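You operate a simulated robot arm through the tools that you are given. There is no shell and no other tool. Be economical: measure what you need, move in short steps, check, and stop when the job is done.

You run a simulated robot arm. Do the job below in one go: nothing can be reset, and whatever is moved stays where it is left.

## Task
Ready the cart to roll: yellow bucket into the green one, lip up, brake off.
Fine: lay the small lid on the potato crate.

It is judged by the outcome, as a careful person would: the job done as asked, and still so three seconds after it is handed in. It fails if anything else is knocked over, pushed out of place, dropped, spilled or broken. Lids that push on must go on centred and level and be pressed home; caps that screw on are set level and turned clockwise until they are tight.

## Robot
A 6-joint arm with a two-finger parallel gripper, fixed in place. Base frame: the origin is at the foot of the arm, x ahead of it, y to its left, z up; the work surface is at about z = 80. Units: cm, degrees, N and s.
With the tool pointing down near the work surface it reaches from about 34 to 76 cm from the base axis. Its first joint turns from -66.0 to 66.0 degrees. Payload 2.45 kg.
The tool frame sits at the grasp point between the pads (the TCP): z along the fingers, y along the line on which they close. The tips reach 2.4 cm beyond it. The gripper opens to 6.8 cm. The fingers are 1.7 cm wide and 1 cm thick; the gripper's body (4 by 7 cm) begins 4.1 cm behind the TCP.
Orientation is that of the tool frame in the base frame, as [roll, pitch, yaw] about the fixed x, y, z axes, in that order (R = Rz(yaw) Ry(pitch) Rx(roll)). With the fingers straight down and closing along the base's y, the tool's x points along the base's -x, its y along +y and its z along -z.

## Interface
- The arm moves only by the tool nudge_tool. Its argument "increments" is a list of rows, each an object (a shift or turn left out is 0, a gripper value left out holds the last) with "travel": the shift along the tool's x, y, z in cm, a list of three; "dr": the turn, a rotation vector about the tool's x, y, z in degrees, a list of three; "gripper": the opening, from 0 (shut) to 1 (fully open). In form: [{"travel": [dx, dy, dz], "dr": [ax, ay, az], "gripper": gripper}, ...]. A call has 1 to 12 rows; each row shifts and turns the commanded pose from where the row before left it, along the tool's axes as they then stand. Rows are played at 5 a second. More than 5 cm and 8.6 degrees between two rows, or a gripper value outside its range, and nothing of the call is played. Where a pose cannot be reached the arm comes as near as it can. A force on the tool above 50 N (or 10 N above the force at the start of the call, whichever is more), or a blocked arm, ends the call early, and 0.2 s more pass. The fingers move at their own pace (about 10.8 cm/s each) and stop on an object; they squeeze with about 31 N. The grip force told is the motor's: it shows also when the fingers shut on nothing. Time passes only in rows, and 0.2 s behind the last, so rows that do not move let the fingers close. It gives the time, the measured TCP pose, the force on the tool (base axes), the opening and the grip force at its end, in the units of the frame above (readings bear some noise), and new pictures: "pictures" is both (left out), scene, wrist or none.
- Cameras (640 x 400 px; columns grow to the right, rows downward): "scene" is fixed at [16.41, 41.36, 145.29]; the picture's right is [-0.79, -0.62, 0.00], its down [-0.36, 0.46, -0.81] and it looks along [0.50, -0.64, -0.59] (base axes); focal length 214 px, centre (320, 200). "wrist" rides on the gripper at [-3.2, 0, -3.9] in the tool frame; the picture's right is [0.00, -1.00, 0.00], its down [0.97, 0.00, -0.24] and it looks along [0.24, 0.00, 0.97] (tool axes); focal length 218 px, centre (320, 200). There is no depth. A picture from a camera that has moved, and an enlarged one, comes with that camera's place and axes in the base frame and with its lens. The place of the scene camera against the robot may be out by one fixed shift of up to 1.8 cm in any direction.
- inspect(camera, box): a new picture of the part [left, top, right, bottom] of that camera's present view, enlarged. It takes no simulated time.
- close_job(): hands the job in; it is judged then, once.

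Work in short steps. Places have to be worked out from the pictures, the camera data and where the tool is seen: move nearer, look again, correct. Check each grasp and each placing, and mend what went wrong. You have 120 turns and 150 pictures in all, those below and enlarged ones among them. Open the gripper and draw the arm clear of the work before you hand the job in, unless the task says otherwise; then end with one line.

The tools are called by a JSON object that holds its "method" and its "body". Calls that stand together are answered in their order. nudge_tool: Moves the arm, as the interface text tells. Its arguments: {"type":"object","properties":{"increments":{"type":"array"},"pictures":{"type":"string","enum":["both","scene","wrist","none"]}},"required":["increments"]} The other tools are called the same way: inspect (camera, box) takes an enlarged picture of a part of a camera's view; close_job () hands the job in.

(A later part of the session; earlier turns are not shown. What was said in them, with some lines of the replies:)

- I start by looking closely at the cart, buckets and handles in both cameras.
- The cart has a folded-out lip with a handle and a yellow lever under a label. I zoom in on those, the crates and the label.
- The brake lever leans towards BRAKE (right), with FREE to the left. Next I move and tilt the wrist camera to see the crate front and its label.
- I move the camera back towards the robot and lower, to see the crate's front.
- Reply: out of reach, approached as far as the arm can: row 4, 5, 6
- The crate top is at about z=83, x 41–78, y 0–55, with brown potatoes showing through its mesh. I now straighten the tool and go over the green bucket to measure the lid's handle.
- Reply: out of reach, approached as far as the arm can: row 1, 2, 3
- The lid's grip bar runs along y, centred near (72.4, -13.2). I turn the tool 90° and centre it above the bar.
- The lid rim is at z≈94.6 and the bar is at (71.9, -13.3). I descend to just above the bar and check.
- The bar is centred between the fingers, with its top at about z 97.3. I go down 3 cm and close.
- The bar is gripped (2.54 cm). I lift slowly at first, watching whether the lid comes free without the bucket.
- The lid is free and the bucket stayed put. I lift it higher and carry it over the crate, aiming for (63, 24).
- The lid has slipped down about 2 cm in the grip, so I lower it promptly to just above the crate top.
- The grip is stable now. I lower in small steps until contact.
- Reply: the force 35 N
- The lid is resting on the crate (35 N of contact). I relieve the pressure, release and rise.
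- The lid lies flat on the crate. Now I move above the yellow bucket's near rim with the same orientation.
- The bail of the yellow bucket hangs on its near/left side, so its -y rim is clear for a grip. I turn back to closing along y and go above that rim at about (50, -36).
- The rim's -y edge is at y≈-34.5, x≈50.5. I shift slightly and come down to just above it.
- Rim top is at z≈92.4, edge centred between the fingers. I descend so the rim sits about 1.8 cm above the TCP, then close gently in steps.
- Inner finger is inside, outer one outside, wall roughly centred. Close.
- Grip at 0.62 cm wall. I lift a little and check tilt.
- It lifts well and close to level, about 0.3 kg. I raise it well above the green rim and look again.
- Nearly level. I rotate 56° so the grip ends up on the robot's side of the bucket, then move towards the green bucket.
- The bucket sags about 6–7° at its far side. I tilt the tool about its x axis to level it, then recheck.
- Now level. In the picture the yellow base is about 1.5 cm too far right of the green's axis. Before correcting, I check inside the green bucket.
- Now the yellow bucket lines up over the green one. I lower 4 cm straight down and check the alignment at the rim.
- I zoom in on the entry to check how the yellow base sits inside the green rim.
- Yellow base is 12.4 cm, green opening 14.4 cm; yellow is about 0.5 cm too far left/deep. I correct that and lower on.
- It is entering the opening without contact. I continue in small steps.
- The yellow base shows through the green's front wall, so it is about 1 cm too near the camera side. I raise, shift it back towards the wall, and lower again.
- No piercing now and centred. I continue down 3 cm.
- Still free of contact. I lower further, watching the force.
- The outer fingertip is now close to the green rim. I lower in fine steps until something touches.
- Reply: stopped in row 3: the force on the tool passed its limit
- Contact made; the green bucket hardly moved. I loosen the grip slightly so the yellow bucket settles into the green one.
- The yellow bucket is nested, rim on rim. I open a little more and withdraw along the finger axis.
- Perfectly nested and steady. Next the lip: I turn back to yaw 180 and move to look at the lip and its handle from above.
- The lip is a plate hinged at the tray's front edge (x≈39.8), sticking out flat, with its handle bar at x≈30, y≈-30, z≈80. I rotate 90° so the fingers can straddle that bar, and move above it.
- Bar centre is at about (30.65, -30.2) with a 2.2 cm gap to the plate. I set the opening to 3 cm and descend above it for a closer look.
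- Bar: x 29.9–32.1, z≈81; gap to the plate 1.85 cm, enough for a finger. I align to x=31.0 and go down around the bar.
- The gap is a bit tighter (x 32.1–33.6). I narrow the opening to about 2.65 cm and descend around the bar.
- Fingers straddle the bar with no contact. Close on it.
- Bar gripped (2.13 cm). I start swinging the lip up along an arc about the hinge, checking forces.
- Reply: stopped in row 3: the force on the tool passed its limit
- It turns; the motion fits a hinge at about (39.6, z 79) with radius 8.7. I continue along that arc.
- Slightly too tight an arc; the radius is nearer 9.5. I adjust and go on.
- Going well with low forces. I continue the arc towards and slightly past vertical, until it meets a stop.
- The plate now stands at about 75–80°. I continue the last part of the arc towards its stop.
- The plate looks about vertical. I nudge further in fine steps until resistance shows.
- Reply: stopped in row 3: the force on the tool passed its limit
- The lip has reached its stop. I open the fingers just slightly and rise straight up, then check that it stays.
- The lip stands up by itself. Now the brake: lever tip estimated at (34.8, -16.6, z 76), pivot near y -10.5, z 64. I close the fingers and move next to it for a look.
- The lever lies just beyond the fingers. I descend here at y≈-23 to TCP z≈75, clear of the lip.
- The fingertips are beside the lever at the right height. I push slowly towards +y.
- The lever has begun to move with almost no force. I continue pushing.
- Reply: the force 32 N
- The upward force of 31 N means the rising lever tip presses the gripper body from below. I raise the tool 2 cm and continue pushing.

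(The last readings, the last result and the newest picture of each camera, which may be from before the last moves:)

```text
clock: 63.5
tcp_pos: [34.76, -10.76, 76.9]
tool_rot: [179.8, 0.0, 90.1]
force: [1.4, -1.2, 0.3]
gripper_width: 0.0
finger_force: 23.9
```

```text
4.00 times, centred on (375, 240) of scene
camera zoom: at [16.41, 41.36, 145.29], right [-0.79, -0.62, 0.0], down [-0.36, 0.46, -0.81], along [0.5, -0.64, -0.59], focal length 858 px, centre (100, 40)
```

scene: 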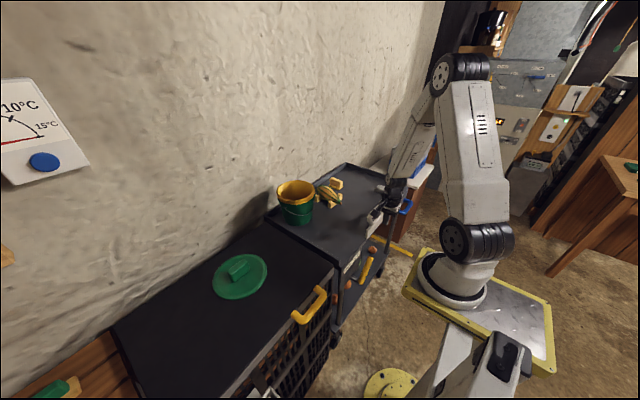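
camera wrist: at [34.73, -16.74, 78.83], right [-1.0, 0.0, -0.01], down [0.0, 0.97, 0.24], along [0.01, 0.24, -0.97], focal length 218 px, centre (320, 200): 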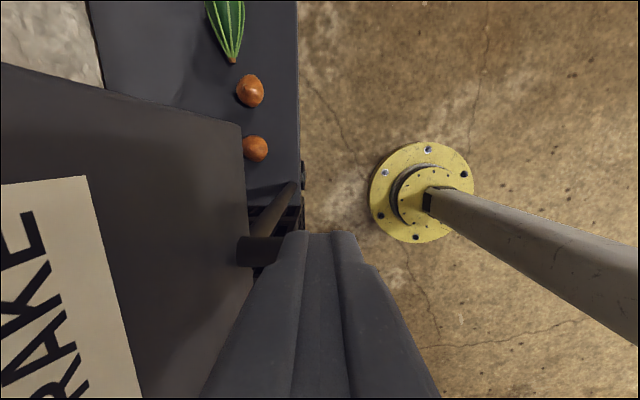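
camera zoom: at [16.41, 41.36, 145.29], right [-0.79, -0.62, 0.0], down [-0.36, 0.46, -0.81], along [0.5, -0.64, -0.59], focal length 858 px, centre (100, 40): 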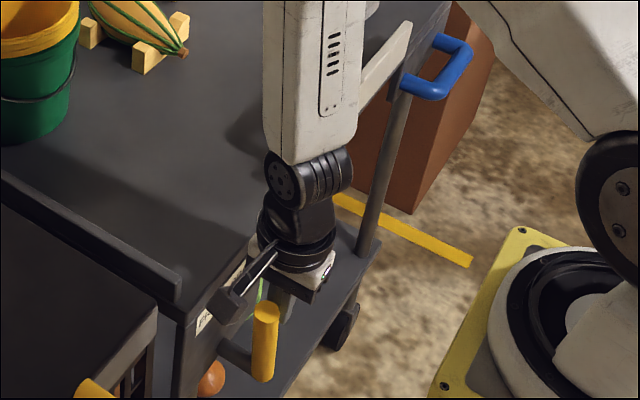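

The lever is near vertical. I continue the push.

{"method": "nudge_tool", "body": {"increments": [{"travel": [0.8, 0, 0]}, {"travel": [0.8, 0, 0]}, {"travel": [0.8, 0, 0]}, {"travel": [0.8, 0, 0]}], "pictures": "none"}}

{"method": "inspect", "body": {"camera": "scene", "box": [335, 190, 415, 290]}}

```text
clock: 64.5
tcp_pos: [34.86, -7.55, 76.98]
tool_rot: [179.8, 0.0, 90.1]
force: [0.1, -0.3, -0.1]
gripper_width: 0.0
finger_force: 23.9
```

```text
4.00 times, centred on (375, 240) of scene
camera zoom: at [16.41, 41.36, 145.29], right [-0.79, -0.62, 0.0], down [-0.36, 0.46, -0.81], along [0.5, -0.64, -0.59], focal length 858 px, centre (100, 40)
```

zoom: 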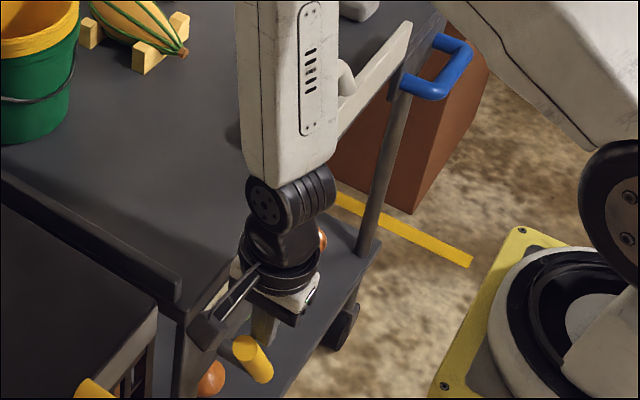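

The lever now leans to the FREE side. I push on until it meets its end stop.

{"method": "nudge_tool", "body": {"increments": [{"travel": [0.7, 0, 0.4]}, {"travel": [0.7, 0, 0.4]}, {"travel": [0.5, 0, 0.3]}], "pictures": "none"}}

{"method": "inspect", "body": {"camera": "scene", "box": [335, 190, 415, 290]}}

```text
clock: 65.0
tcp_pos: [34.81, -7.3, 76.78]
tool_rot: [179.5, 0.1, 89.4]
force: [-9.2, -28.2, 15.6]
gripper_width: 0.02
finger_force: 23.6
stopped in row 2: the force on the tool passed its limit (the readings are from after the stop); the commanded pose is now the measured one
```

```text
4.00 times, centred on (375, 240) of scene
camera zoom: at [16.37, 41.3, 145.31], right [-0.79, -0.62, 0.0], down [-0.36, 0.46, -0.81], along [0.5, -0.64, -0.59], focal length 858 px, centre (100, 40)
```

zoom: 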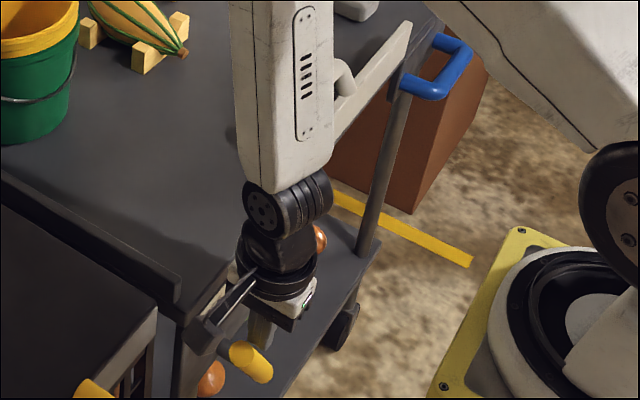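

A stop was met (28 N along y). I back off and rise to view the lever and label.

{"method": "nudge_tool", "body": {"increments": [{"travel": [-1, 0, 0]}, {"travel": [-2, 0, 0]}, {"travel": [-2, 0, -2]}, {"travel": [-1, 0, -4]}, {"travel": [0, 0, -4]}, {"travel": [0, 0, -4]}, {"travel": [0, 0, -4]}, {"travel": [0, -2, -4]}], "pictures": "both"}}

{"method": "inspect", "body": {"camera": "scene", "box": [335, 190, 415, 290]}}

```text
clock: 66.8
tcp_pos: [32.59, -13.26, 98.82]
tool_rot: [179.7, 0.1, 89.7]
force: [0.2, 0.5, 0.0]
gripper_width: 0.03
finger_force: 23.5
camera wrist: at [32.44, -16.64, 102.64], right [-1.0, 0.01, 0.0], down [0.0, 0.97, 0.24], along [0.01, 0.24, -0.97], focal length 218 px, centre (320, 200)
```

scene: 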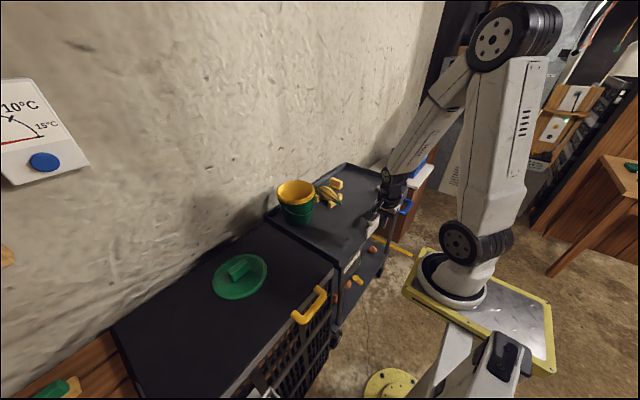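
wrist: 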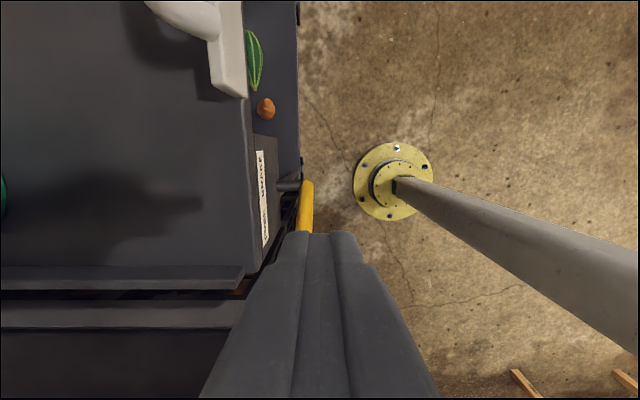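

```text
4.00 times, centred on (375, 240) of scene
camera zoom: at [16.41, 41.37, 145.29], right [-0.79, -0.62, 0.0], down [-0.36, 0.46, -0.81], along [0.5, -0.64, -0.59], focal length 858 px, centre (100, 40)
```

zoom: 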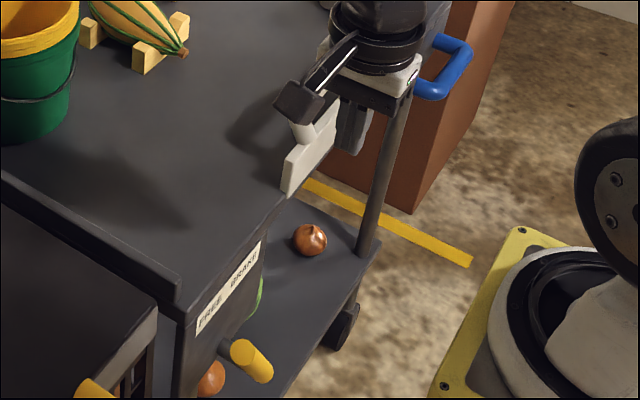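

The lever now leans towards FREE, mirrored from before. I retreat to a clear pose, open the gripper, and verify everything from above.

{"method": "nudge_tool", "body": {"increments": [{"travel": [0, 0, -4], "dr": [0, 0, -8.2], "gripper": 1}, {"travel": [0, 0, -4], "dr": [0, 0, -8.2]}, {"travel": [0, 0, -4], "dr": [0, 0, -8.2]}, {"travel": [0, 0, -3], "dr": [0, 0, -8.2]}, {"dr": [0, 0, -8.2]}, {"dr": [0, 0, -8.2]}, {"dr": [0, 0, -8.2]}, {"dr": [0, 0, -8.2]}, {"dr": [0, 0, -8.2]}, {"dr": [0, 0, -8.2]}, {"travel": [-4, 0, 0], "dr": [0, 0, -8]}, {"travel": [-4, 0, 0]}], "pictures": "both"}}

{"method": "inspect", "body": {"camera": "wrist", "box": [220, 130, 420, 255]}}

{"method": "inspect", "body": {"camera": "scene", "box": [250, 150, 450, 290]}}

```text
clock: 69.4
tcp_pos: [40.63, -13.57, 113.71]
tool_rot: [180.0, 0.3, 179.8]
force: [0.2, 0.9, 0.2]
gripper_width: 6.8
finger_force: 0.0
camera wrist: at [43.73, -13.75, 117.56], right [0.0, -1.0, 0.0], down [-0.97, 0.0, 0.23], along [-0.23, 0.0, -0.97], focal length 218 px, centre (320, 200)
```

scene: 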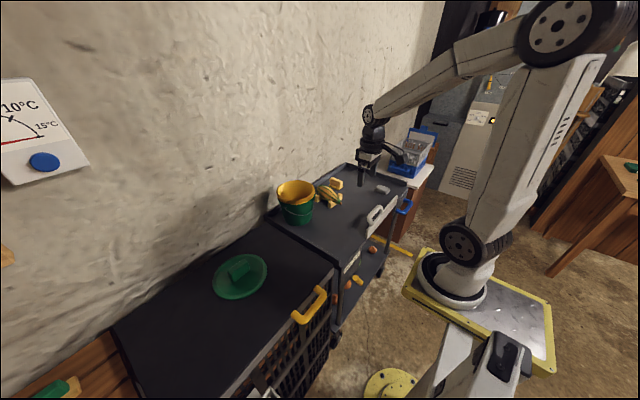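
wrist: 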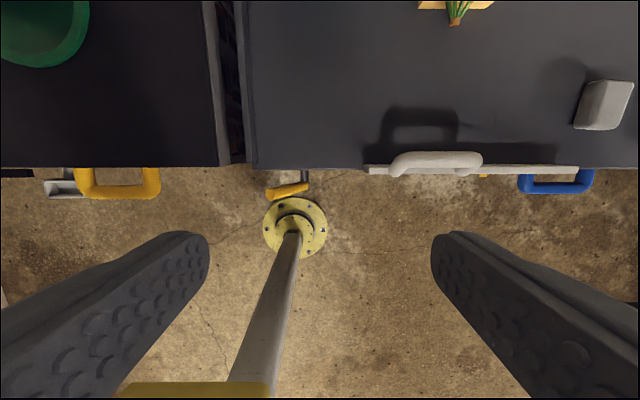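

```text
3.20 times, centred on (320, 192) of wrist
camera zoom: at [43.73, -13.75, 117.56], right [0.0, -1.0, 0.0], down [-0.97, 0.0, 0.23], along [-0.23, 0.0, -0.97], focal length 698 px, centre (320, 224)
```

zoom: 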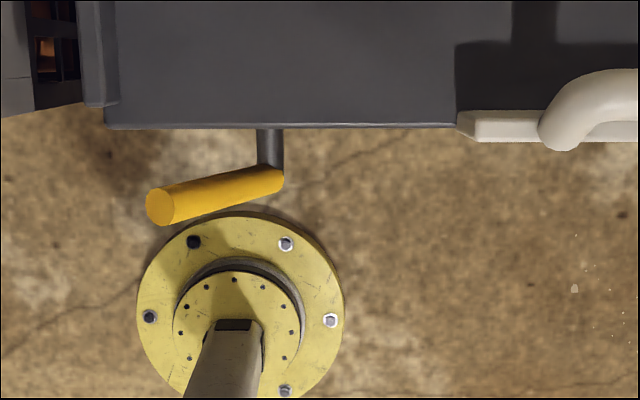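

```text
2.86 times, centred on (350, 220) of scene
camera zoom: at [16.41, 41.36, 145.29], right [-0.79, -0.62, 0.0], down [-0.36, 0.46, -0.81], along [0.5, -0.64, -0.59], focal length 613 px, centre (234, 143)
```

zoom: 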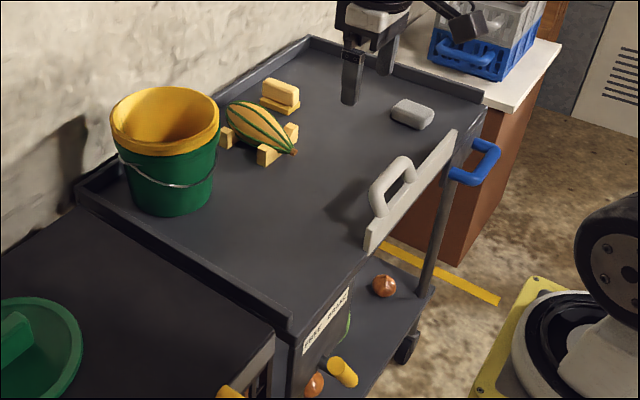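

The lever is fully over at FREE. The lip is up and has stayed up, the buckets are nested upright with the apple inside, and the lid lies flat on the crate. The gripper is open and clear, so I hand in.

{"method": "close_job", "body": {}}

```text
The job is handed in.
```

The cart is ready to roll: the yellow bucket, with its apple still inside, is nested upright in the green one, the lip is up, the brake lever is at FREE, and the small green lid lies flat on the potato crate. I took the black-topped crate for the potato crate from what showed through its mesh, as it had no readable label.
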